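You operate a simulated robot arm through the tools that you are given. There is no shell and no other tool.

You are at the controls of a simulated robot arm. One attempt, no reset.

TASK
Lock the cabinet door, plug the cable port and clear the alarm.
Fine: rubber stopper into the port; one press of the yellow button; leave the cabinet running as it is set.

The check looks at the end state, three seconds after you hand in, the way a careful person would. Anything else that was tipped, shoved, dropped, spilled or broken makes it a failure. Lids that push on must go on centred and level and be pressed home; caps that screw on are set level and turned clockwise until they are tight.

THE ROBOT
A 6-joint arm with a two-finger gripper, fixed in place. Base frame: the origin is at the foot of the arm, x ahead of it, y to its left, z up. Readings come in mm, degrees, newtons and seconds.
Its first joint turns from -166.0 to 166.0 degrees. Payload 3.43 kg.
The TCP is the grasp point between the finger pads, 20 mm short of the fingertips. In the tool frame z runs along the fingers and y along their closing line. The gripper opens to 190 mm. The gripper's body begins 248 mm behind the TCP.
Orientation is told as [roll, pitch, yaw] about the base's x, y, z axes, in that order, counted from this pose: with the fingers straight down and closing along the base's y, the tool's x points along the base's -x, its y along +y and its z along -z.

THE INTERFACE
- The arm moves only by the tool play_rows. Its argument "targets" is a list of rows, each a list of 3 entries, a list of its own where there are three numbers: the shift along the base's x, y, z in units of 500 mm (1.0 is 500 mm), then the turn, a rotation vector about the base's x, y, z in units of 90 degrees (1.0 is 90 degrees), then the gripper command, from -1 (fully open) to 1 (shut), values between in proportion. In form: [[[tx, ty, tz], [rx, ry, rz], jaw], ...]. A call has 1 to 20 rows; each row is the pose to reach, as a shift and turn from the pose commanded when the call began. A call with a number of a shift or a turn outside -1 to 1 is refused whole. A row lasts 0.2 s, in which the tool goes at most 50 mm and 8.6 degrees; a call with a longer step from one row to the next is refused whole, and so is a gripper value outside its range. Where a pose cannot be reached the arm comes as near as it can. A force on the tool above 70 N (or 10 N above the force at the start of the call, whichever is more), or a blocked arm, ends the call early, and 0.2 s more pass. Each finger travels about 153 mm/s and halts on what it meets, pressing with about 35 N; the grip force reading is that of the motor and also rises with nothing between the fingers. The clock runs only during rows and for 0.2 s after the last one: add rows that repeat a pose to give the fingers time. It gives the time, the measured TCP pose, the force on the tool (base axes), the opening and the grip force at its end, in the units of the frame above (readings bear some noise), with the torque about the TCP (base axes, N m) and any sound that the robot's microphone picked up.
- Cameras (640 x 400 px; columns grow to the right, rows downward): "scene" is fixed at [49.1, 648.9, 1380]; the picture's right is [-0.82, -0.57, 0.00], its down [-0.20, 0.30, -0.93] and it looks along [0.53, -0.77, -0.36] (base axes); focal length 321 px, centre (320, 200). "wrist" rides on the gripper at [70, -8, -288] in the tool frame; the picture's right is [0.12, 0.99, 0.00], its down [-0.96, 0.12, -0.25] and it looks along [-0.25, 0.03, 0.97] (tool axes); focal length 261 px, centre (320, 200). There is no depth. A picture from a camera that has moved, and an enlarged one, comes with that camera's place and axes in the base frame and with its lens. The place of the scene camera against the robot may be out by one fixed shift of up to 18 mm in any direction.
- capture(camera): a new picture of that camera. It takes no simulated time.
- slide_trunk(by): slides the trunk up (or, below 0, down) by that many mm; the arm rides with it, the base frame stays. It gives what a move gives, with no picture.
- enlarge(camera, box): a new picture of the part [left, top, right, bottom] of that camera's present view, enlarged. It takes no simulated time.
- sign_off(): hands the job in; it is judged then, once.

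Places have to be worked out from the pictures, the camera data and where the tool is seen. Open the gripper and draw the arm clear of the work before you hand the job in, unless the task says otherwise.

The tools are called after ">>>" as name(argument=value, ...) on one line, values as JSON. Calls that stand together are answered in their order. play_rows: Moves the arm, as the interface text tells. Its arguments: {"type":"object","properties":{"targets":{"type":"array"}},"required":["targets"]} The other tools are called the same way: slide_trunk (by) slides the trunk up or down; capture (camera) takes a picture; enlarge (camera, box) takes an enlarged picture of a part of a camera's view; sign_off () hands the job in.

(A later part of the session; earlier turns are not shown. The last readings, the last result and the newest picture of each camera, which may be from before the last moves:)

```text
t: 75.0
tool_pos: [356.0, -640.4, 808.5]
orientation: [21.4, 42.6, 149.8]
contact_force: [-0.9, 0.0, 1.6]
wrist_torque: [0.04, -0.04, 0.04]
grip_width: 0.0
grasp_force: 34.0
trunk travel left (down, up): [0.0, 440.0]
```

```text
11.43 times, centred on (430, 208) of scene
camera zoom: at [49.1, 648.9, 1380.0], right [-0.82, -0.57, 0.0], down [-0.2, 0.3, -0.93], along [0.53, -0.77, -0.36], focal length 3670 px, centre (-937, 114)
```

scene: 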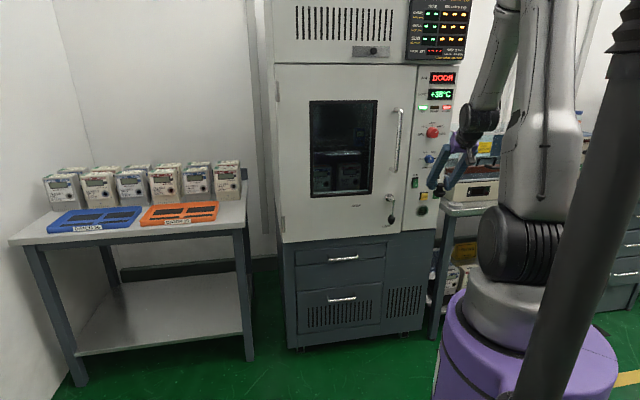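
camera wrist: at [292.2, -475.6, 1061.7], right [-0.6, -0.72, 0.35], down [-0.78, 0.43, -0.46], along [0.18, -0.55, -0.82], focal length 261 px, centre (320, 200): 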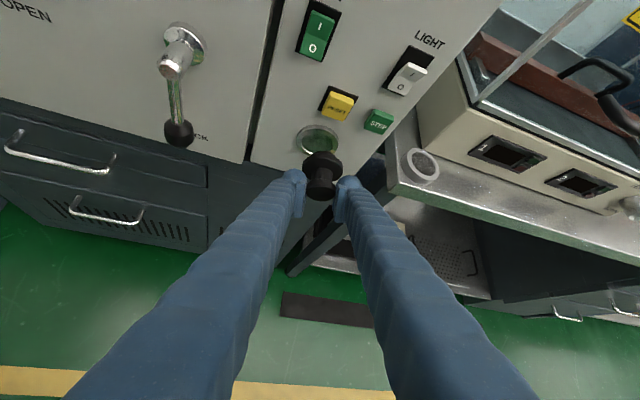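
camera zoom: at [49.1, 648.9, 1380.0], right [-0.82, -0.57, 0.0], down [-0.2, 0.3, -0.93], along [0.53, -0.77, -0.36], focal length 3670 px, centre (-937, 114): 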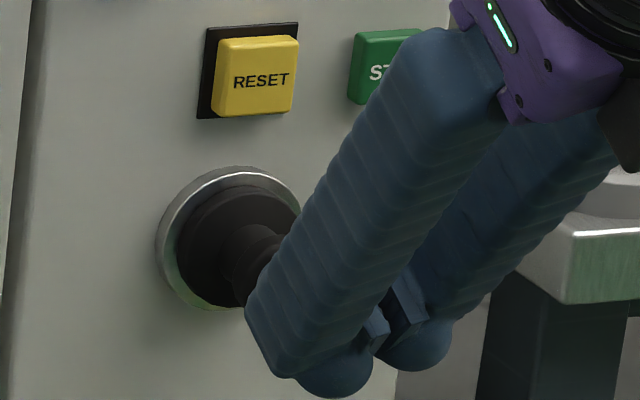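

From the scene view the flange stands 2–3 mm off the ring: it was flush while gripped, then sprang back when I opened under load. I'll re-grip the head, push it in on-axis, and relieve the push before opening. First I measure the head's position.

>>> enlarge(camera="wrist", box=[280, 110, 370, 200])

```text
4.44 times, centred on (325, 155) of wrist
camera zoom: at [302.0, -480.6, 1051.8], right [-0.6, -0.72, 0.35], down [-0.78, 0.43, -0.45], along [0.17, -0.54, -0.82], focal length 1158 px, centre (298, 400)
```

zoom: 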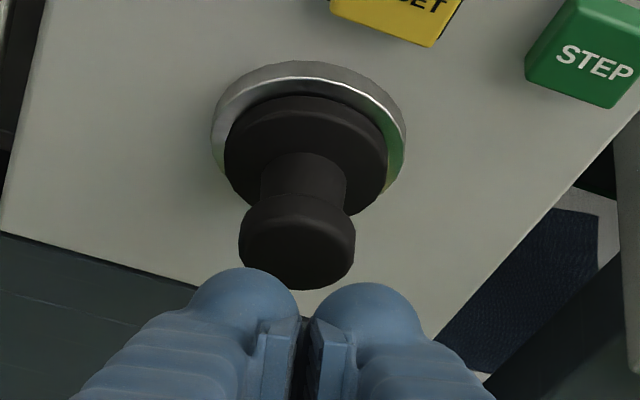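

The head centre is at d≈759, l≈201, z≈800, on the port axis and not sagging. I re-open, straddle the head on-axis and re-grip it.

>>> play_rows(targets=[[[0, 0, -0.008], [-0.0024, -0.003, 0.0017], 0.6], [[0, 0, -0.0174], [-0.0024, -0.003, 0.0017], 0.37], [[0, 0, -0.0174], [-0.0024, -0.003, 0.0017], 0.37], [[0.02, -0.02, -0.0174], [-0.0024, -0.003, 0.0017], 0.37], [[0.04, -0.04, -0.0174], [-0.0024, -0.003, 0.0017], 0.37], [[0.0656, -0.0658, -0.0174], [-0.0024, -0.003, 0.0017], 0.37], [[0.0656, -0.0658, -0.0174], [-0.0024, -0.003, 0.0017], 0.37], [[0.0656, -0.0658, -0.0174], [-0.0024, -0.003, 0.0017], 0.5], [[0.0656, -0.0658, -0.0174], [-0.0024, -0.003, 0.0017], 0.6], [[0.0656, -0.0658, -0.0174], [-0.0024, -0.003, 0.0017], 1], [[0.0656, -0.0658, -0.0174], [-0.0024, -0.003, 0.0017], 1], [[0.0656, -0.0658, -0.0174], [-0.0024, -0.003, 0.0017], 1]])

>>> enlarge(camera="wrist", box=[290, 125, 370, 205])

```text
t: 77.6
tool_pos: [390.7, -674.3, 798.6]
orientation: [21.5, 43.0, 150.0]
contact_force: [8.5, 6.4, -1.4]
wrist_torque: [0.15, -0.15, -0.02]
grip_width: 31.3
grasp_force: 35.3
trunk travel left (down, up): [0.0, 440.0]
```

```text
5.00 times, centred on (330, 165) of wrist
camera zoom: at [334.9, -512.1, 1042.2], right [-0.6, -0.72, 0.35], down [-0.78, 0.43, -0.45], along [0.18, -0.54, -0.82], focal length 1303 px, centre (270, 375)
```

zoom: 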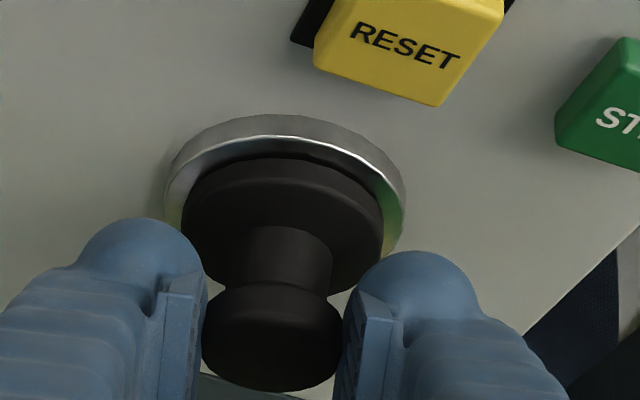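

Gripped again, with a mild sideways load (10 N along l) which I relieve by 1 mm. I push forward about 4–5 mm along the port axis.

>>> play_rows(targets=[[[0.0031, -0.0003, 0], [0, 0, 0], 1], [[0.0048, -0.002, 0], [0, 0, 0], 1], [[0.0065, -0.0037, 0], [0, 0, 0], 1], [[0.0082, -0.0054, 0], [0, 0, 0], 1]])

>>> enlarge(camera="wrist", box=[290, 125, 370, 205])

```text
t: 78.6
tool_pos: [389.9, -673.5, 799.4]
orientation: [21.3, 42.8, 149.9]
contact_force: [-21.9, 36.9, 13.4]
wrist_torque: [0.23, -0.05, -0.04]
grip_width: 31.5
grasp_force: 35.3
trunk travel left (down, up): [0.0, 440.0]
```

```text
5.00 times, centred on (330, 165) of wrist
camera zoom: at [335.2, -512.5, 1042.4], right [-0.6, -0.72, 0.35], down [-0.78, 0.43, -0.45], along [0.18, -0.54, -0.82], focal length 1303 px, centre (270, 375)
```

zoom: 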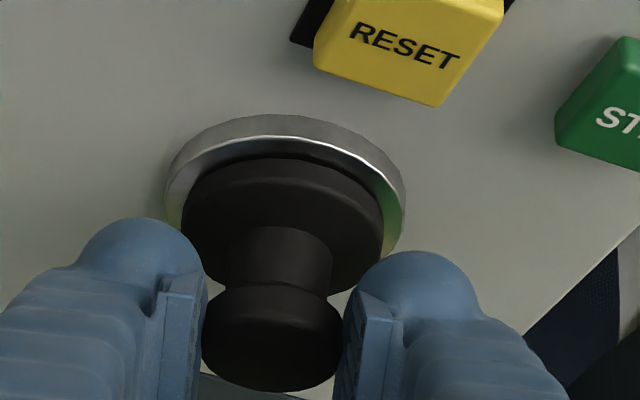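

It's jammed slightly off-centre (13 N up, 11 N sideways). Since the first entry slid in cleanly, I pull the plug back about 10 mm to free it and re-align.

>>> play_rows(targets=[[[-0.004, 0.004, 0], [0, 0, 0], 1], [[-0.008, 0.008, 0], [0, 0, 0], 1], [[-0.012, 0.012, 0], [0, 0, 0], 1], [[-0.016, 0.016, 0], [0, 0, 0], 1], [[-0.02, 0.02, 0], [0, 0, 0], 1], [[-0.02, 0.02, 0], [0, 0, 0], 1]])

>>> enlarge(camera="wrist", box=[290, 125, 370, 205])

```text
t: 80.0
tool_pos: [382.4, -668.6, 800.7]
orientation: [21.5, 43.0, 150.1]
contact_force: [4.0, -5.2, 5.4]
wrist_torque: [-0.16, -0.14, 0.01]
grip_width: 31.4
grasp_force: 35.1
trunk travel left (down, up): [0.0, 440.0]
```

```text
5.00 times, centred on (330, 165) of wrist
camera zoom: at [327.0, -505.9, 1042.2], right [-0.6, -0.72, 0.35], down [-0.78, 0.43, -0.46], along [0.18, -0.55, -0.82], focal length 1303 px, centre (270, 375)
```

zoom: 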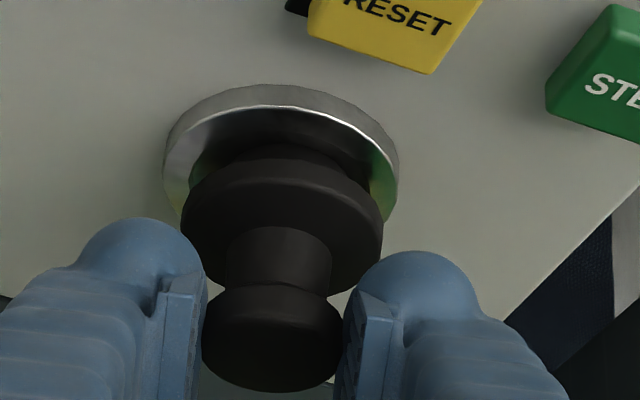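

The plug is back out 9 mm and still straight in the grip, but resting on the lower lip of the hole. I draw it fully clear and check that the forces vanish, then re-align.

>>> play_rows(targets=[[[-0.004, 0.004, 0.001], [0, 0, 0], 1], [[-0.008, 0.008, 0.001], [0, 0, 0], 1], [[-0.012, 0.012, 0.001], [0, 0, 0], 1], [[-0.016, 0.016, 0], [0, 0, 0], 1], [[-0.024, 0.024, 0], [0, 0, 0], 1], [[-0.024, 0.024, 0], [0, 0, 0], 1]])

>>> enlarge(camera="wrist", box=[290, 115, 370, 205])

>>> enlarge(camera="scene", box=[405, 190, 455, 225])

```text
t: 81.4
tool_pos: [371.2, -654.3, 798.4]
orientation: [21.4, 42.9, 150.0]
contact_force: [0.1, 0.5, 0.2]
wrist_torque: [0.02, -0.02, 0.03]
grip_width: 31.2
grasp_force: 35.2
trunk travel left (down, up): [0.0, 440.0]
```

```text
4.44 times, centred on (330, 160) of wrist
camera zoom: at [315.2, -493.0, 1041.4], right [-0.6, -0.72, 0.35], down [-0.78, 0.43, -0.46], along [0.18, -0.54, -0.82], focal length 1158 px, centre (276, 378)
```

zoom: 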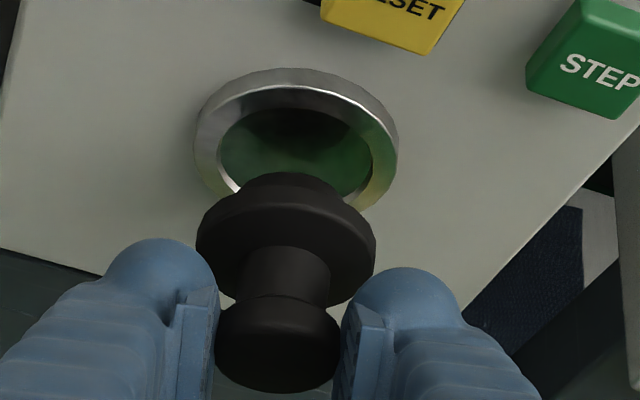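

```text
11.43 times, centred on (430, 208) of scene
camera zoom: at [49.1, 648.9, 1380.0], right [-0.82, -0.57, 0.0], down [-0.2, 0.3, -0.93], along [0.53, -0.77, -0.36], focal length 3670 px, centre (-937, 114)
```

zoom: 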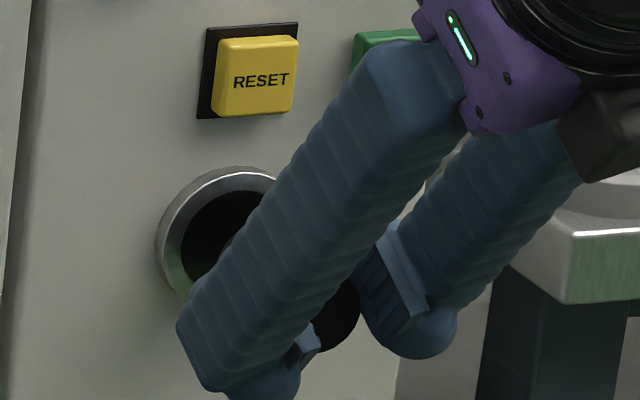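

The plug is free again with zero force, and the port hole is now clearly visible. I enlarge both views for a precise centring measurement before re-inserting.

>>> enlarge(camera="wrist", box=[300, 125, 350, 165])

>>> enlarge(camera="scene", box=[412, 198, 434, 216])

```text
10.00 times, centred on (325, 145) of wrist
camera zoom: at [315.2, -493.0, 1041.4], right [-0.6, -0.72, 0.35], down [-0.78, 0.43, -0.46], along [0.18, -0.54, -0.82], focal length 2606 px, centre (270, 750)
```

zoom: 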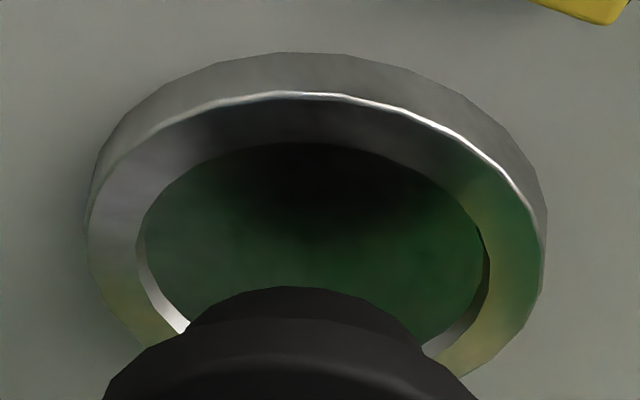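

```text
16.00 times, centred on (423, 207) of scene
camera zoom: at [49.1, 648.9, 1380.0], right [-0.82, -0.57, 0.0], down [-0.2, 0.3, -0.93], along [0.53, -0.77, -0.36], focal length 5138 px, centre (-1328, 88)
```

zoom: 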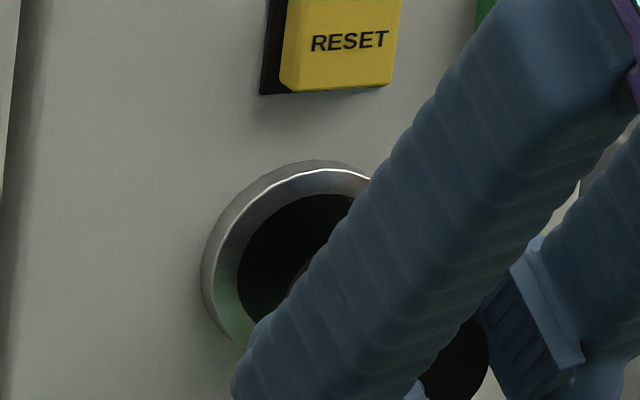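

The hole has a raised inner lip of radius about 22.6 mm, and the first entry (l≈201.5, z≈799.5–800.5) was clean. I re-align to l 201.5, z 800.5 and advance until the plug tip is inside, checking forces as I go.

>>> play_rows(targets=[[[-0.0018, -0.0018, 0.0038], [0, 0, 0], 1], [[0.0052, -0.0088, 0.0038], [0, 0, 0], 1], [[0.0122, -0.0158, 0.0038], [0, 0, 0], 1], [[0.0192, -0.0228, 0.0038], [0, 0, 0], 1], [[0.0262, -0.0298, 0.0038], [0, 0, 0], 1], [[0.0297, -0.0333, 0.0038], [0, 0, 0], 1], [[0.0297, -0.0333, 0.0038], [0, 0, 0], 1]])

>>> enlarge(camera="wrist", box=[290, 115, 370, 205])

```text
t: 83.0
tool_pos: [385.3, -670.3, 800.5]
orientation: [21.4, 42.9, 150.1]
contact_force: [-2.7, 1.8, -0.9]
wrist_torque: [0.05, 0.1, -0.01]
grip_width: 31.3
grasp_force: 35.0
trunk travel left (down, up): [0.0, 440.0]
```

```text
4.44 times, centred on (330, 160) of wrist
camera zoom: at [330.2, -509.8, 1042.8], right [-0.6, -0.72, 0.35], down [-0.78, 0.43, -0.46], along [0.18, -0.54, -0.82], focal length 1158 px, centre (276, 378)
```

zoom: 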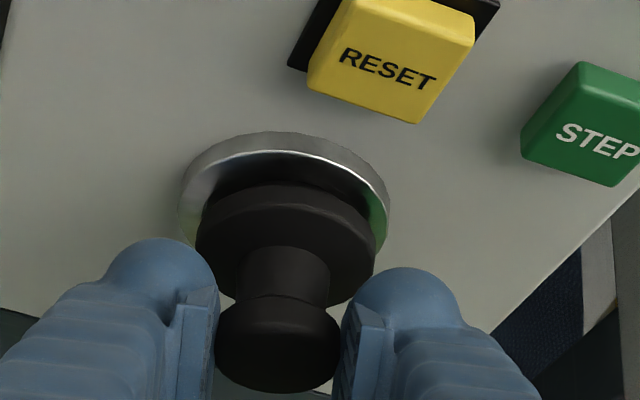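

Only light contact (3 N) with the plug part-way in. I continue 3 mm, easing down 0.5 mm.

>>> play_rows(targets=[[[0.0014, -0.0014, -0.001], [0, 0, 0], 1], [[0.0028, -0.0028, -0.001], [0, 0, 0], 1], [[0.0042, -0.0042, -0.001], [0, 0, 0], 1], [[0.0042, -0.0042, -0.001], [0, 0, 0], 1]])

```text
t: 84.0
tool_pos: [388.5, -673.2, 801.5]
orientation: [21.4, 42.9, 150.1]
contact_force: [-2.6, 2.4, -0.4]
wrist_torque: [0.06, 0.04, 0.02]
grip_width: 31.5
grasp_force: 35.1
trunk travel left (down, up): [0.0, 440.0]
```

Still just 3.5 N axially and no side load, so it's well centred. I continue.

>>> play_rows(targets=[[[0.0014, -0.0014, 0], [0, 0, 0], 1], [[0.0028, -0.0028, 0], [0, 0, 0], 1], [[0.0042, -0.0042, 0], [0, 0, 0], 1], [[0.0042, -0.0042, 0], [0, 0, 0], 1]])

>>> enlarge(camera="wrist", box=[290, 115, 370, 205])

```text
t: 85.0
tool_pos: [391.1, -671.9, 800.2]
orientation: [21.4, 42.7, 150.1]
contact_force: [2.7, 13.7, -3.4]
wrist_torque: [0.11, -0.1, 0.09]
grip_width: 31.3
grasp_force: 35.5
trunk travel left (down, up): [0.0, 440.0]
```

```text
4.44 times, centred on (330, 160) of wrist
camera zoom: at [335.0, -512.3, 1042.6], right [-0.6, -0.72, 0.35], down [-0.78, 0.43, -0.45], along [0.18, -0.54, -0.82], focal length 1158 px, centre (276, 378)
```

zoom: 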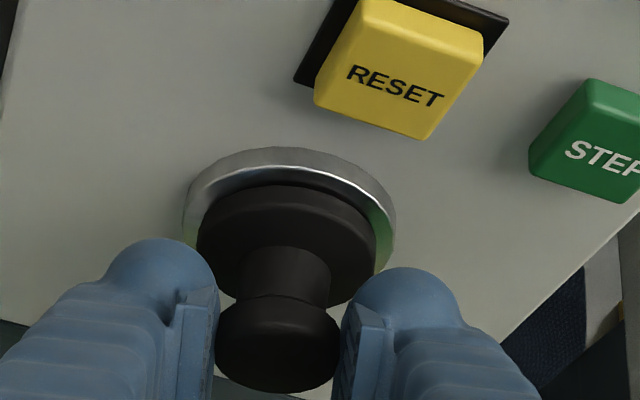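

A side force has appeared (12 N towards -l) and the tool has deflected to l≈198.6, so the true centre lies further left. I shift the command 3 mm left and slightly down, without pushing further.

>>> play_rows(targets=[[[0.002, 0.002, -0.001], [0, 0, 0], 1], [[0.0042, 0.0042, -0.001], [0, 0, 0], 1], [[0.0042, 0.0042, -0.001], [0, 0, 0], 1]])

```text
t: 85.8
tool_pos: [390.1, -673.9, 798.5]
orientation: [21.3, 42.9, 149.9]
contact_force: [-14.8, -0.6, -9.7]
wrist_torque: [0.09, 0.07, -0.2]
grip_width: 31.3
grasp_force: 34.9
trunk travel left (down, up): [0.0, 440.0]
```

The two probes bracket the centre at about l 200.0, z 798.9. I re-centre there and then press in along the axis.

>>> play_rows(targets=[[[-0.001, -0.001, -0.0006], [0, 0, 0], 1], [[-0.0021, -0.0021, -0.0012], [0, 0, 0], 1], [[-0.0021, -0.0021, -0.0012], [0, 0, 0], 1]])

```text
t: 86.6
tool_pos: [390.7, -672.7, 799.8]
orientation: [21.4, 42.8, 150.0]
contact_force: [-14.7, 9.6, 0.4]
wrist_torque: [0.14, -0.02, -0.1]
grip_width: 31.4
grasp_force: 34.5
trunk travel left (down, up): [0.0, 440.0]
```

Side loads are now small (3.6 N and 0.4 N). With a 0.5 mm trim I push forward in 1 mm steps.

>>> play_rows(targets=[[[0.001, -0.0018, 0], [0, 0, 0], 1], [[0.0024, -0.0032, 0], [0, 0, 0], 1], [[0.0038, -0.0046, 0], [0, 0, 0], 1], [[0.0052, -0.006, 0], [0, 0, 0], 1]])

>>> enlarge(camera="wrist", box=[290, 115, 370, 205])

>>> enlarge(camera="scene", box=[405, 190, 455, 225])

```text
t: 87.6
tool_pos: [389.5, -673.2, 799.4]
orientation: [21.2, 42.9, 149.9]
contact_force: [-33.6, 40.8, 7.1]
wrist_torque: [0.13, 0.01, -0.08]
grip_width: 31.3
grasp_force: 35.2
trunk travel left (down, up): [0.0, 440.0]
```

```text
4.44 times, centred on (330, 160) of wrist
camera zoom: at [335.5, -512.9, 1042.8], right [-0.6, -0.72, 0.34], down [-0.78, 0.43, -0.45], along [0.18, -0.54, -0.82], focal length 1158 px, centre (276, 378)
```

zoom: 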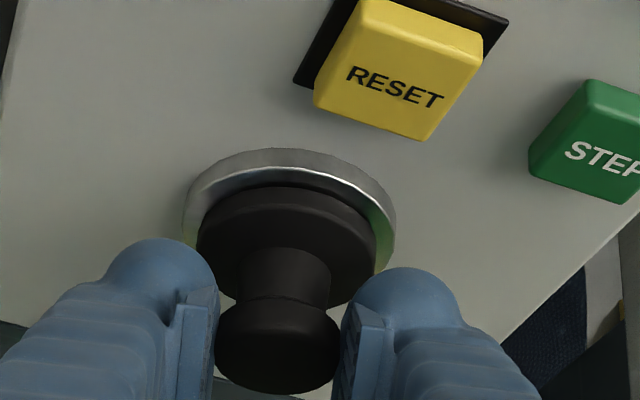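

```text
11.43 times, centred on (430, 208) of scene
camera zoom: at [49.1, 648.9, 1380.0], right [-0.82, -0.57, 0.0], down [-0.2, 0.3, -0.93], along [0.53, -0.77, -0.36], focal length 3670 px, centre (-937, 114)
```

zoom: 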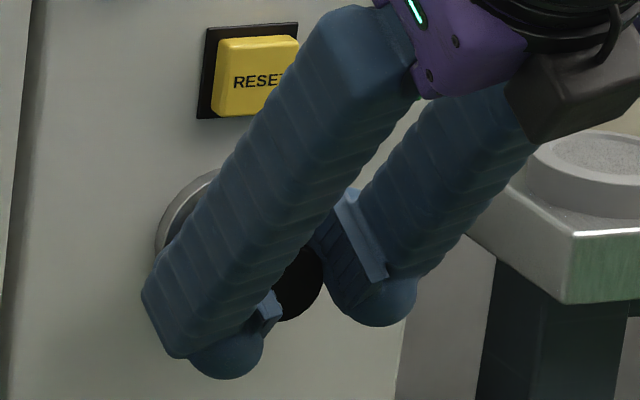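

The push firms up at 53 N about 1–2 mm short of flush, with slight side loads, like a taper catching off-centre. I back off the axial load a little and work the plug in with a small circular dither (±1.5 mm) while creeping forward.

>>> play_rows(targets=[[[-0.0043, 0.0022, 0.0026], [0, 0, 0], 1], [[-0.0019, 0.004, 0.0026], [0, 0, 0], 1], [[-0.0005, 0.0047, 0], [0, 0, 0], 1], [[-0.0012, 0.0034, -0.0026], [0, 0, 0], 1], [[-0.003, 0.0009, -0.0026], [0, 0, 0], 1], [[-0.0038, -0.0005, 0], [0, 0, 0], 1], [[-0.0024, 0.0003, 0.0026], [0, 0, 0], 1], [[0, 0.0021, 0.0026], [0, 0, 0], 1], [[0.0014, 0.0029, 0], [0, 0, 0], 1], [[0.0006, 0.0015, -0.0026], [0, 0, 0], 1], [[-0.0012, -0.0009, -0.0026], [0, 0, 0], 1], [[-0.0019, -0.0023, 0], [0, 0, 0], 1], [[-0.0006, -0.0016, 0.0026], [0, 0, 0], 1], [[0.0019, 0.0002, 0.0026], [0, 0, 0], 1], [[0.0033, 0.001, 0], [0, 0, 0], 1], [[0.0025, -0.0004, -0.0026], [0, 0, 0], 1], [[0.0006, -0.0028, -0.0026], [0, 0, 0], 1], [[0.0017, -0.0017, 0], [0, 0, 0], 1]])

>>> enlarge(camera="wrist", box=[290, 115, 370, 205])

```text
t: 91.4
tool_pos: [392.1, -674.3, 798.6]
orientation: [21.3, 42.8, 149.9]
contact_force: [-30.8, 38.5, 6.7]
wrist_torque: [0.14, 0.03, -0.05]
grip_width: 31.3
grasp_force: 34.7
trunk travel left (down, up): [0.0, 440.0]
```

```text
4.44 times, centred on (330, 160) of wrist
camera zoom: at [336.6, -513.9, 1042.4], right [-0.6, -0.72, 0.35], down [-0.78, 0.43, -0.45], along [0.18, -0.54, -0.82], focal length 1158 px, centre (276, 378)
```

zoom: 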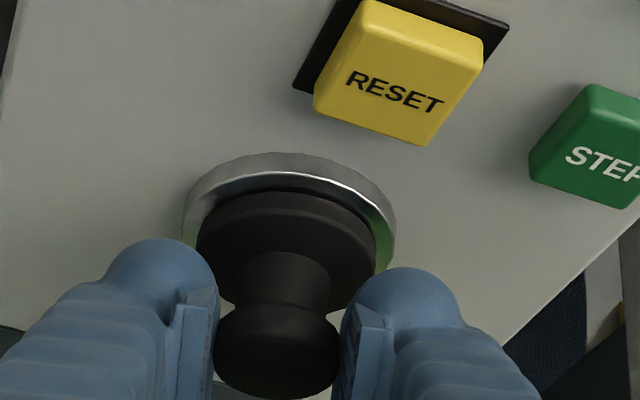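

Comparing the flange edge directly with the empty-hole edge in both cameras, the flange now overlaps the hole rim evenly with no more than about 1 mm of gap, so it is seated. Before opening I relieve the axial push so nothing springs.

>>> play_rows(targets=[[[-0.002, 0.002, -0.0005], [0, 0, 0], 1], [[-0.004, 0.004, -0.001], [0, 0, 0], 1], [[-0.005, 0.005, -0.001], [0, 0, 0], 1], [[-0.005, 0.005, -0.001], [0, 0, 0], 1]])

>>> enlarge(camera="wrist", box=[300, 135, 350, 175])

```text
t: 92.4
tool_pos: [392.1, -675.1, 800.2]
orientation: [21.4, 42.9, 150.1]
contact_force: [-13.0, 25.5, -4.6]
wrist_torque: [0.25, 0.02, 0.0]
grip_width: 31.4
grasp_force: 35.2
trunk travel left (down, up): [0.0, 440.0]
```

```text
10.00 times, centred on (325, 155) of wrist
camera zoom: at [336.4, -513.6, 1042.1], right [-0.6, -0.72, 0.35], down [-0.78, 0.43, -0.46], along [0.18, -0.54, -0.82], focal length 2606 px, centre (270, 650)
```

zoom: 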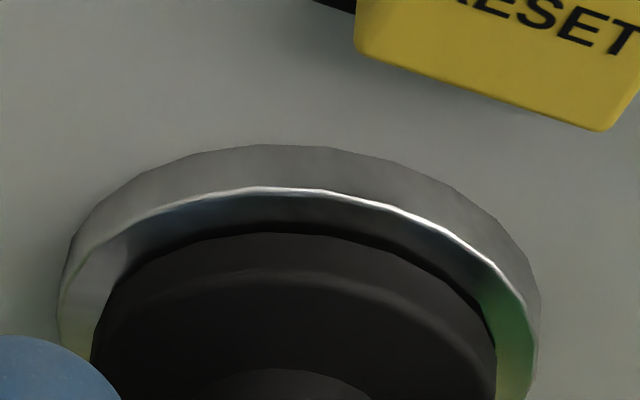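

Axial load is down to 27 N. I relieve the rest, including the side load.

>>> play_rows(targets=[[[-0.001, 0.003, 0], [0, 0, 0], 1], [[-0.002, 0.004, 0], [0, 0, 0], 1], [[-0.002, 0.004, 0], [0, 0, 0], 1]])

```text
t: 93.2
tool_pos: [392.7, -675.4, 799.4]
orientation: [21.5, 42.8, 150.2]
contact_force: [0.8, -1.8, -10.1]
wrist_torque: [0.09, -0.04, -0.09]
grip_width: 31.4
grasp_force: 35.2
trunk travel left (down, up): [0.0, 440.0]
```

Axial and sideways loads are near zero; only 10 N vertical remains. I lower the command 1.5 mm to cancel it and then open slowly.

>>> play_rows(targets=[[[0, 0, -0.0015], [0, 0, 0], 1], [[0.0003, -0.0003, -0.003], [0, 0, 0], 1], [[0.0003, -0.0003, -0.003], [0, 0, 0], 1]])

```text
t: 94.0
tool_pos: [391.4, -673.8, 800.1]
orientation: [21.6, 43.0, 150.1]
contact_force: [4.6, -3.3, 8.2]
wrist_torque: [-0.06, -0.22, -0.06]
grip_width: 31.4
grasp_force: 35.2
trunk travel left (down, up): [0.0, 440.0]
```

That overshot slightly. I split the difference (+0.7 mm up, 0.5 mm forward) and then open gently.

>>> play_rows(targets=[[[0.0007, -0.0007, 0.0014], [0, 0, 0], 1], [[0.0007, -0.0007, 0.0014], [0, 0, 0], 1], [[0.0007, -0.0007, 0.0014], [0, 0, 0], 0.64], [[0.0007, -0.0007, 0.0014], [0, 0, 0], 0.6], [[0.0007, -0.0007, 0.0014], [0, 0, 0], 0.5], [[0.0007, -0.0007, 0.0014], [0, 0, 0], 0.37], [[0.0007, -0.0007, 0.0014], [0, 0, 0], 0.37]])

>>> enlarge(camera="wrist", box=[290, 115, 370, 205])

>>> enlarge(camera="wrist", box=[300, 135, 350, 175])

```text
t: 95.6
tool_pos: [390.9, -674.9, 799.0]
orientation: [21.4, 42.9, 150.0]
contact_force: [0.1, 0.4, -0.7]
wrist_torque: [0.01, 0.01, -0.02]
grip_width: 59.8
grasp_force: 0.1
trunk travel left (down, up): [0.0, 440.0]
```

```text
4.44 times, centred on (330, 160) of wrist
camera zoom: at [335.9, -512.9, 1040.9], right [-0.6, -0.72, 0.35], down [-0.78, 0.43, -0.46], along [0.18, -0.54, -0.82], focal length 1158 px, centre (276, 378)
```

zoom: 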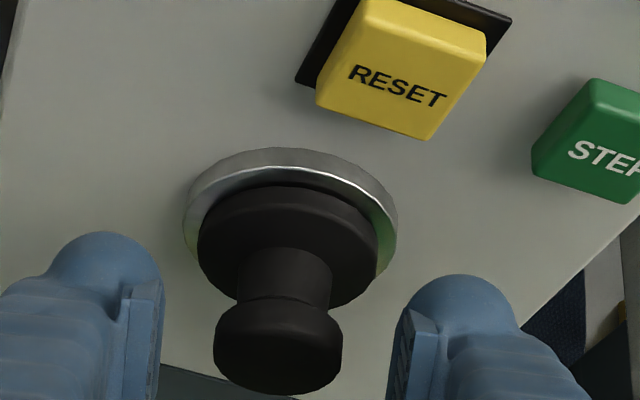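

```text
10.00 times, centred on (325, 155) of wrist
camera zoom: at [335.9, -512.9, 1040.9], right [-0.6, -0.72, 0.35], down [-0.78, 0.43, -0.46], along [0.18, -0.54, -0.82], focal length 2606 px, centre (270, 650)
```

zoom: 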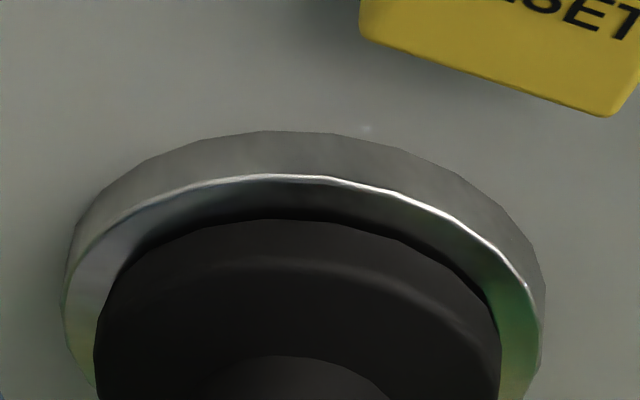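

Released with zero force and the stopper stays put, with its flange evenly overlapping the hole rim. I back straight out to get a clear view from both cameras.

>>> play_rows(targets=[[[-0.02, 0.02, 0], [0, 0, 0], 0.37], [[-0.05, 0.05, 0], [0, 0, 0], 0.37], [[-0.085, 0.085, 0.01], [0, 0, 0], 0.37], [[-0.085, 0.085, 0.08], [0, 0, 0], 0.37], [[-0.085, 0.085, 0.15], [0, 0, 0], 0.37], [[-0.085, 0.085, 0.22], [0, 0, 0], 0.37], [[-0.085, 0.085, 0.22], [0, 0, 0], 0.6]])

>>> enlarge(camera="scene", box=[405, 190, 455, 225])

>>> enlarge(camera="scene", box=[412, 198, 434, 216])

>>> capture(camera="wrist")

>>> capture(camera="scene")

```text
t: 97.2
tool_pos: [347.6, -629.5, 908.2]
orientation: [21.4, 42.9, 150.0]
contact_force: [0.1, -0.5, 0.0]
wrist_torque: [-0.01, 0.01, -0.02]
grip_width: 38.2
grasp_force: 0.1
trunk travel left (down, up): [0.0, 440.0]
```

```text
11.43 times, centred on (430, 208) of scene
camera zoom: at [49.1, 648.9, 1380.0], right [-0.82, -0.57, 0.0], down [-0.2, 0.3, -0.93], along [0.53, -0.77, -0.36], focal length 3670 px, centre (-937, 114)
```

zoom: 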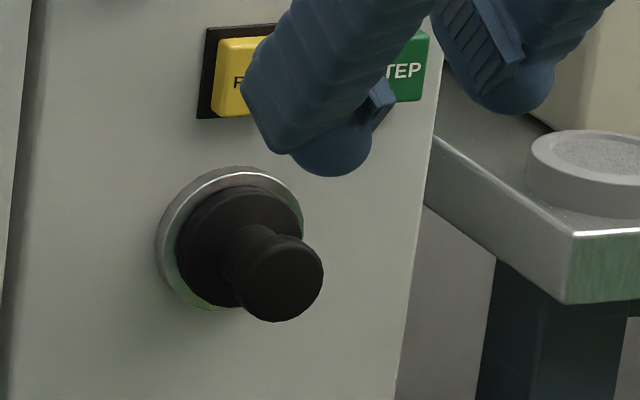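

```text
16.00 times, centred on (423, 207) of scene
camera zoom: at [49.1, 648.9, 1380.0], right [-0.82, -0.57, 0.0], down [-0.2, 0.3, -0.93], along [0.53, -0.77, -0.36], focal length 5138 px, centre (-1328, 88)
```

zoom: 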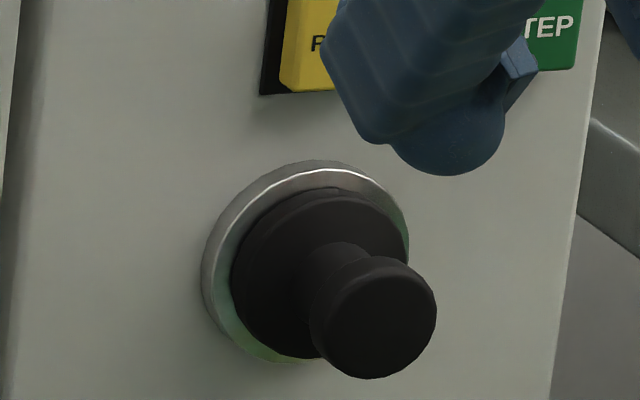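

```text
taken
camera wrist: at [292.8, -468.7, 1151.1], right [-0.6, -0.72, 0.35], down [-0.78, 0.43, -0.46], along [0.18, -0.54, -0.82], focal length 261 px, centre (320, 200)
```

wrist: 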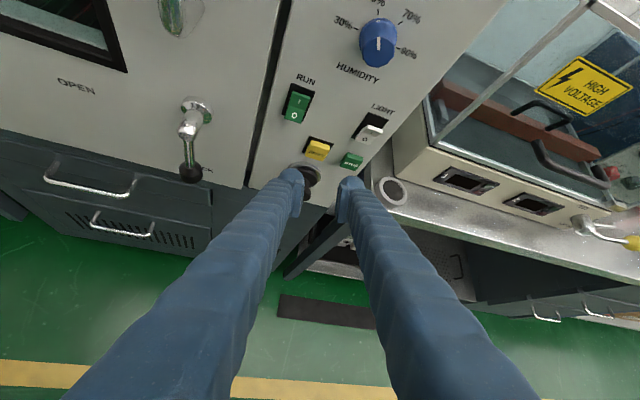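

```text
taken
```

scene: 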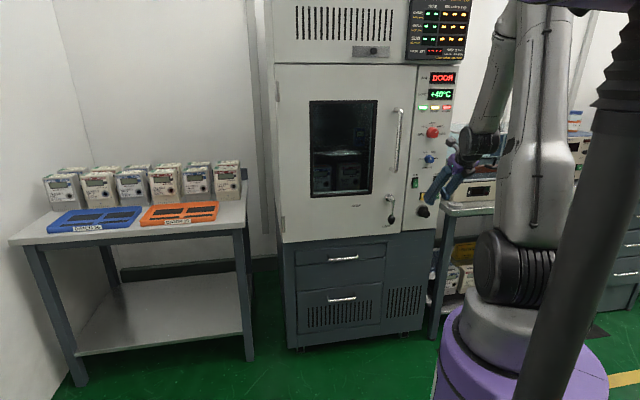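

In the scene view the flange centre, hole centre and head line up within about half a millimetre, so the stopper is home and square. Now for RESET: I close the fingers, drop to its height (z≈869.5, l≈198.5) and approach to about 25 mm away.

>>> play_rows(targets=[[[0, 0, -0.02], [0, 0, 0], 1], [[0, 0, -0.05], [0, 0, 0], 1], [[0, 0, -0.0774], [0, 0, 0], 1], [[0.0223, -0.0201, -0.0774], [0, 0, 0], 1], [[0.0436, -0.0413, -0.0774], [0, 0, 0], 1], [[0.0634, -0.0611, -0.0774], [0, 0, 0], 1], [[0.0634, -0.0611, -0.0774], [0, 0, 0], 1]])

>>> enlarge(camera="wrist", box=[270, 105, 370, 205])

>>> enlarge(camera="scene", box=[400, 170, 460, 225])

>>> enlarge(camera="scene", box=[400, 55, 470, 115])

```text
t: 98.8
tool_pos: [379.9, -661.5, 868.3]
orientation: [21.3, 42.9, 150.0]
contact_force: [1.3, 0.1, 0.6]
wrist_torque: [0.02, 0.02, 0.0]
grip_width: 0.0
grasp_force: 34.6
trunk travel left (down, up): [0.0, 440.0]
```

```text
4.00 times, centred on (320, 155) of wrist
camera zoom: at [325.1, -501.1, 1111.0], right [-0.6, -0.72, 0.35], down [-0.78, 0.43, -0.46], along [0.18, -0.54, -0.82], focal length 1043 px, centre (320, 380)
```

zoom: 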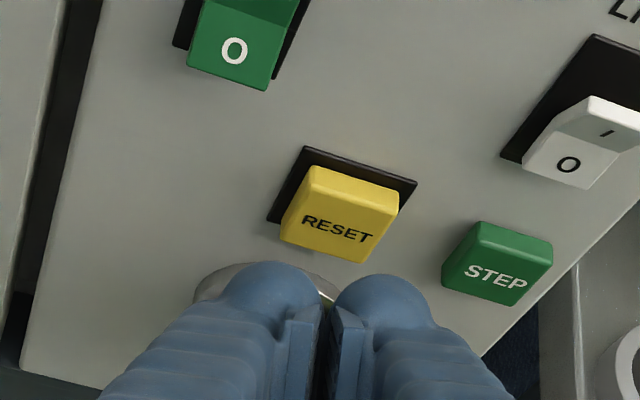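

```text
7.27 times, centred on (430, 198) of scene
camera zoom: at [49.1, 648.9, 1380.0], right [-0.82, -0.57, 0.0], down [-0.2, 0.3, -0.93], along [0.53, -0.77, -0.36], focal length 2336 px, centre (-480, 218)
```

zoom: 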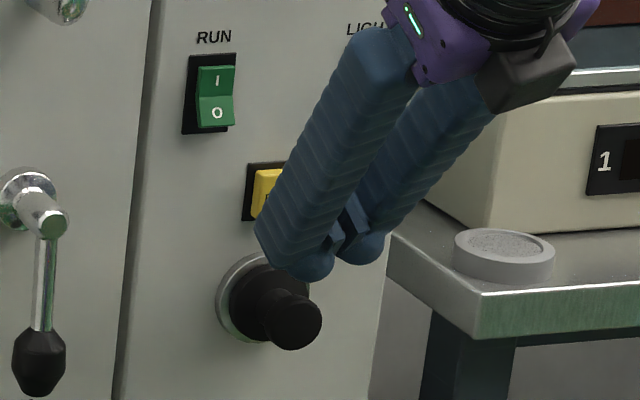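

```text
6.67 times, centred on (435, 85) of scene
camera zoom: at [49.1, 648.9, 1380.0], right [-0.82, -0.57, 0.0], down [-0.2, 0.3, -0.93], along [0.53, -0.77, -0.36], focal length 2141 px, centre (-447, 967)
```

zoom: 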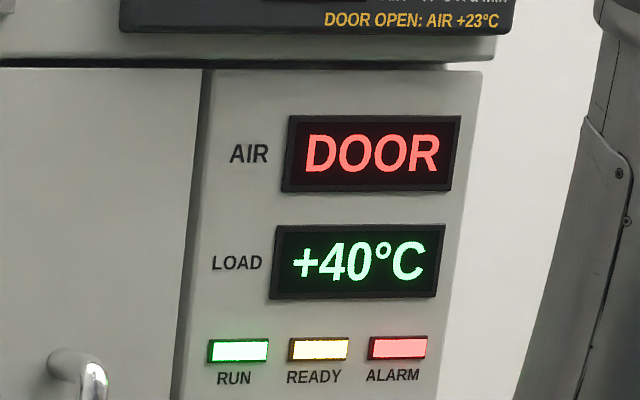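

READY is now lit and only ALARM remains. The button face is straight ahead of the tool at about d≈790. I shift 9 mm left so that one rounded fingertip, not the gap between them, meets the button well away from STEP, and approach to d≈752.

>>> play_rows(targets=[[[0.0127, 0.0127, -0.0046], [0, 0, 0], 1], [[0.024, 0.0014, -0.0046], [0, 0, 0], 1], [[0.0348, -0.0093, -0.0046], [0, 0, 0], 1], [[0.0348, -0.0093, -0.0046], [0, 0, 0], 1]])

>>> enlarge(camera="wrist", box=[270, 105, 370, 205])

>>> enlarge(camera="scene", box=[400, 170, 460, 225])

```text
t: 99.8
tool_pos: [398.0, -665.7, 866.5]
orientation: [21.4, 42.9, 150.1]
contact_force: [0.8, -0.1, -0.2]
wrist_torque: [-0.03, 0.03, -0.01]
grip_width: 0.0
grasp_force: 33.9
trunk travel left (down, up): [0.0, 440.0]
```

```text
4.00 times, centred on (320, 155) of wrist
camera zoom: at [342.7, -504.1, 1109.3], right [-0.6, -0.72, 0.35], down [-0.78, 0.43, -0.46], along [0.18, -0.54, -0.82], focal length 1043 px, centre (320, 380)
```

zoom: 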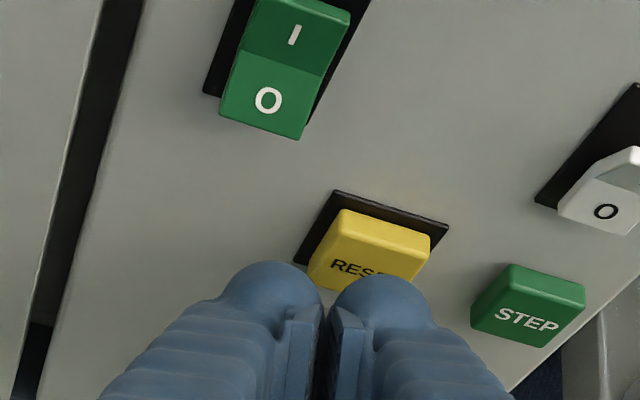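

```text
7.27 times, centred on (430, 198) of scene
camera zoom: at [49.1, 648.9, 1380.0], right [-0.82, -0.57, 0.0], down [-0.2, 0.3, -0.93], along [0.53, -0.77, -0.36], focal length 2336 px, centre (-480, 218)
```

zoom: 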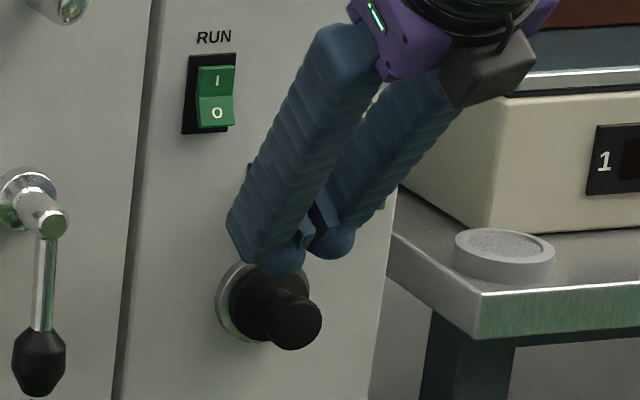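

The right fingertip is lined up with the yellow button, clear of STEP and of the stopper. I advance 6 mm and check for contact.

>>> play_rows(targets=[[[0.0028, -0.0028, 0], [0, 0, 0], 1], [[0.0057, -0.0057, 0], [0, 0, 0], 1], [[0.0085, -0.0085, 0], [0, 0, 0], 1]])

>>> enlarge(camera="wrist", box=[290, 115, 370, 195])

```text
t: 100.6
tool_pos: [401.6, -669.4, 867.2]
orientation: [21.3, 42.9, 149.9]
contact_force: [-0.5, -0.7, -0.1]
wrist_torque: [-0.01, 0.01, 0.0]
grip_width: 0.0
grasp_force: 34.7
trunk travel left (down, up): [0.0, 440.0]
```

```text
5.00 times, centred on (330, 155) of wrist
camera zoom: at [346.5, -508.8, 1109.8], right [-0.6, -0.72, 0.35], down [-0.78, 0.43, -0.46], along [0.18, -0.54, -0.82], focal length 1303 px, centre (270, 425)
```

zoom: 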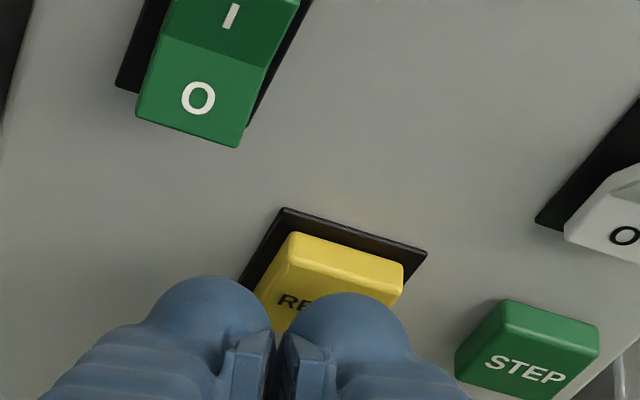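

No contact yet. I continue in 1.5 mm steps.

>>> play_rows(targets=[[[0.0021, -0.0021, 0], [0, 0, 0], 1], [[0.0042, -0.0042, 0], [0, 0, 0], 1]])

```text
t: 101.2
tool_pos: [403.4, -670.9, 865.5]
orientation: [21.5, 43.0, 150.0]
contact_force: [0.0, 0.3, 0.0]
wrist_torque: [-0.02, 0.0, 0.01]
grip_width: 0.0
grasp_force: 34.2
trunk travel left (down, up): [0.0, 440.0]
```

Still free. I advance another 3 mm.

>>> play_rows(targets=[[[0.0021, -0.0021, 0], [0, 0, 0], 1], [[0.0042, -0.0042, 0], [0, 0, 0], 1]])

>>> enlarge(camera="wrist", box=[290, 115, 370, 195])

```text
t: 101.8
tool_pos: [407.0, -675.5, 865.3]
orientation: [21.5, 43.0, 149.9]
contact_force: [-0.2, -0.1, -0.3]
wrist_torque: [-0.02, -0.01, 0.03]
grip_width: 0.0
grasp_force: 34.4
trunk travel left (down, up): [0.0, 440.0]
```

```text
5.00 times, centred on (330, 155) of wrist
camera zoom: at [351.0, -513.1, 1109.5], right [-0.6, -0.72, 0.35], down [-0.78, 0.43, -0.46], along [0.18, -0.54, -0.82], focal length 1303 px, centre (270, 425)
```

zoom: 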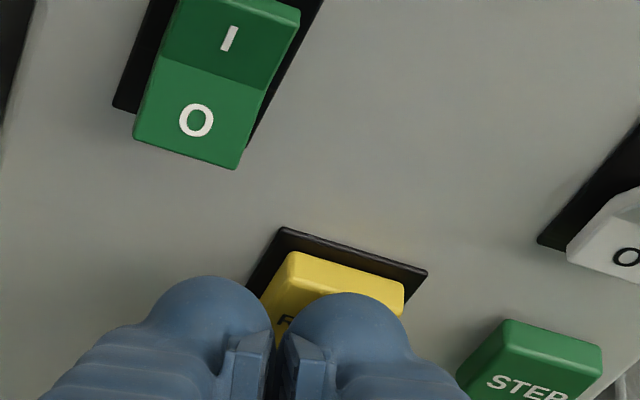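

Still no contact at d≈765. I continue in 1.5 mm steps.

>>> play_rows(targets=[[[0.0021, -0.0021, 0], [0, 0, 0], 1], [[0.0042, -0.0042, 0], [0, 0, 0], 1]])

>>> enlarge(camera="scene", box=[400, 170, 460, 225])

```text
t: 102.4
tool_pos: [408.5, -676.4, 865.8]
orientation: [21.5, 42.9, 150.0]
contact_force: [-1.3, 0.3, 0.0]
wrist_torque: [-0.02, 0.03, -0.03]
grip_width: 0.0
grasp_force: 34.0
trunk travel left (down, up): [0.0, 440.0]
```

```text
7.27 times, centred on (430, 198) of scene
camera zoom: at [49.1, 648.9, 1380.0], right [-0.82, -0.57, 0.0], down [-0.2, 0.3, -0.93], along [0.53, -0.77, -0.36], focal length 2336 px, centre (-480, 218)
```

zoom: 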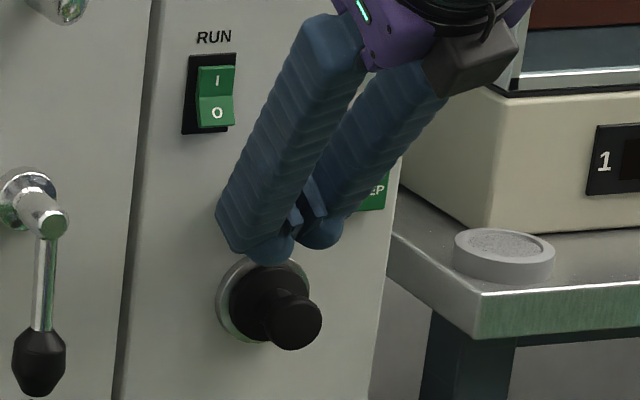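

A first hint of contact (1 N). I press on in small steps.

>>> play_rows(targets=[[[0.0021, -0.0021, 0], [0, 0, 0], 1], [[0.0042, -0.0042, 0], [0, 0, 0], 1]])

>>> enlarge(camera="scene", box=[400, 55, 470, 115])

```text
t: 103.0
tool_pos: [411.0, -679.7, 867.6]
orientation: [21.4, 42.9, 150.0]
contact_force: [-2.1, 1.8, -1.2]
wrist_torque: [0.03, -0.03, -0.04]
grip_width: 0.0
grasp_force: 34.5
trunk travel left (down, up): [0.0, 440.0]
heard: click
```

```text
6.67 times, centred on (435, 85) of scene
camera zoom: at [49.1, 648.9, 1380.0], right [-0.82, -0.57, 0.0], down [-0.2, 0.3, -0.93], along [0.53, -0.77, -0.36], focal length 2141 px, centre (-447, 967)
```

zoom: 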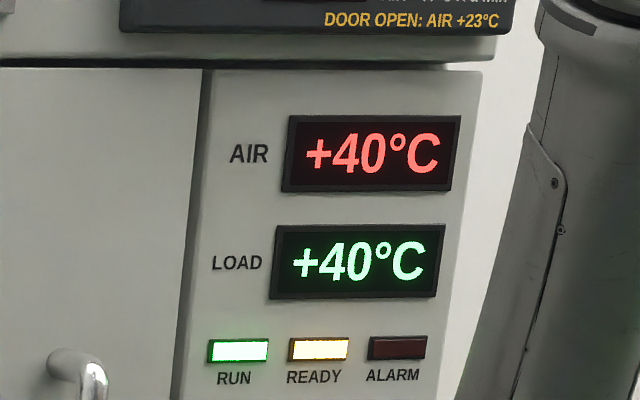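

A click was heard: ALARM is off, AIR reads +40 °C, and RUN and READY are lit. I pull straight back from the button and rise clear.

>>> play_rows(targets=[[[-0.01, 0.01, 0], [0, 0, 0], 1], [[-0.04, 0.04, 0], [0, 0, 0], 1], [[-0.08, 0.08, 0], [0, 0, 0], 1], [[-0.11, 0.11, 0], [0, 0, 0], 1], [[-0.11, 0.11, 0.06], [0, 0, 0], 1], [[-0.11, 0.11, 0.13], [0, 0, 0], 1], [[-0.11, 0.11, 0.2], [0, 0, 0], 1], [[-0.11, 0.11, 0.2], [0, 0, 0], 1]])

>>> capture(camera="scene")

>>> enlarge(camera="scene", box=[340, 140, 460, 240])

>>> enlarge(camera="scene", box=[400, 55, 470, 150])

```text
t: 104.8
tool_pos: [354.6, -624.4, 968.7]
orientation: [21.5, 42.9, 150.2]
contact_force: [-0.4, -0.3, 0.2]
wrist_torque: [-0.04, -0.03, 0.02]
grip_width: 0.0
grasp_force: 34.2
trunk travel left (down, up): [0.0, 440.0]
```

```text
taken
```

scene: 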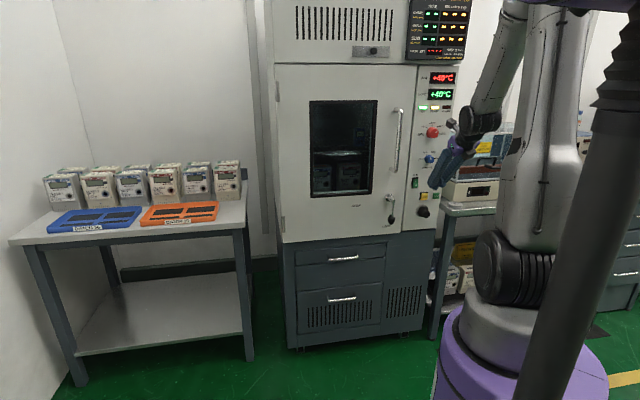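

```text
4.00 times, centred on (400, 190) of scene
camera zoom: at [49.1, 648.9, 1380.0], right [-0.82, -0.57, 0.0], down [-0.2, 0.3, -0.93], along [0.53, -0.77, -0.36], focal length 1285 px, centre (0, 240)
```

zoom: 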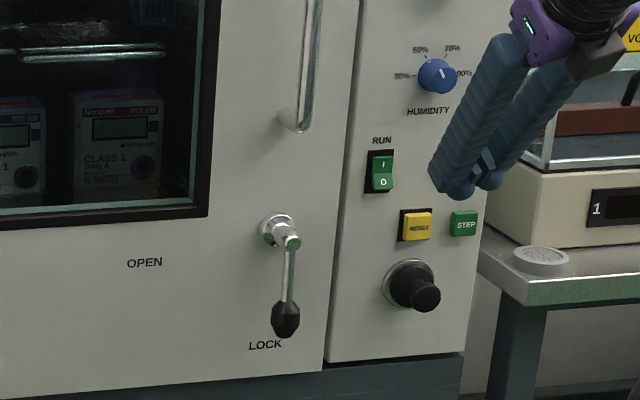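

```text
4.21 times, centred on (435, 102) of scene
camera zoom: at [49.1, 648.9, 1380.0], right [-0.82, -0.57, 0.0], down [-0.2, 0.3, -0.93], along [0.53, -0.77, -0.36], focal length 1352 px, centre (-164, 610)
```

zoom: 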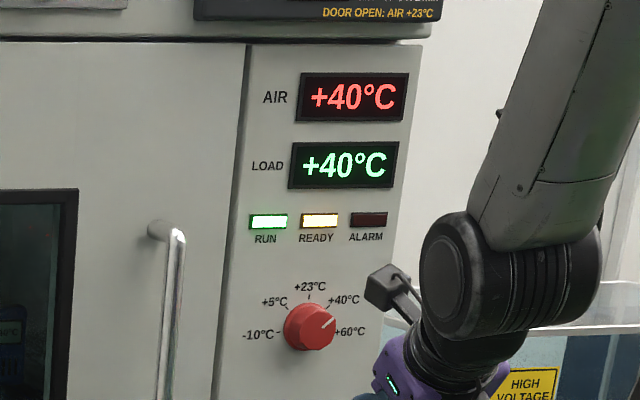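

Everything reads normal: lever on LOCK, stopper in place, RUN and READY lit, ALARM off, knobs untouched. I open the gripper here, 100 mm clear of the panel, and raise the trunk.

>>> play_rows(targets=[[[0, 0, 0], [0, 0, 0], 0.6], [[0, 0, 0], [0, 0, 0], 0.2], [[0, 0, 0], [0, 0, 0], 0], [[0, 0, 0], [0, 0, 0], 0], [[0, 0, 0], [0, 0, 0], 0]])

>>> slide_trunk(by=200)

>>> capture(camera="scene")

```text
t: 106.0
tool_pos: [355.0, -624.6, 968.1]
orientation: [21.4, 42.9, 150.0]
contact_force: [0.2, 0.2, -0.1]
wrist_torque: [0.04, 0.01, -0.01]
grip_width: 95.2
grasp_force: 0.0
trunk travel left (down, up): [0.0, 440.0]
```

```text
t: 108.2
tool_pos: [354.7, -623.7, 1167.9]
orientation: [21.4, 43.0, 150.1]
contact_force: [0.5, 0.1, 0.4]
wrist_torque: [-0.02, 0.05, -0.01]
grip_width: 95.0
grasp_force: 0.1
trunk travel left (down, up): [-200.0, 240.0]
```

```text
taken
```

scene: 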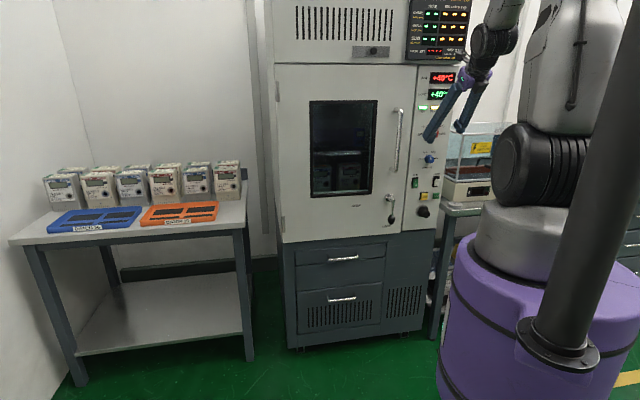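

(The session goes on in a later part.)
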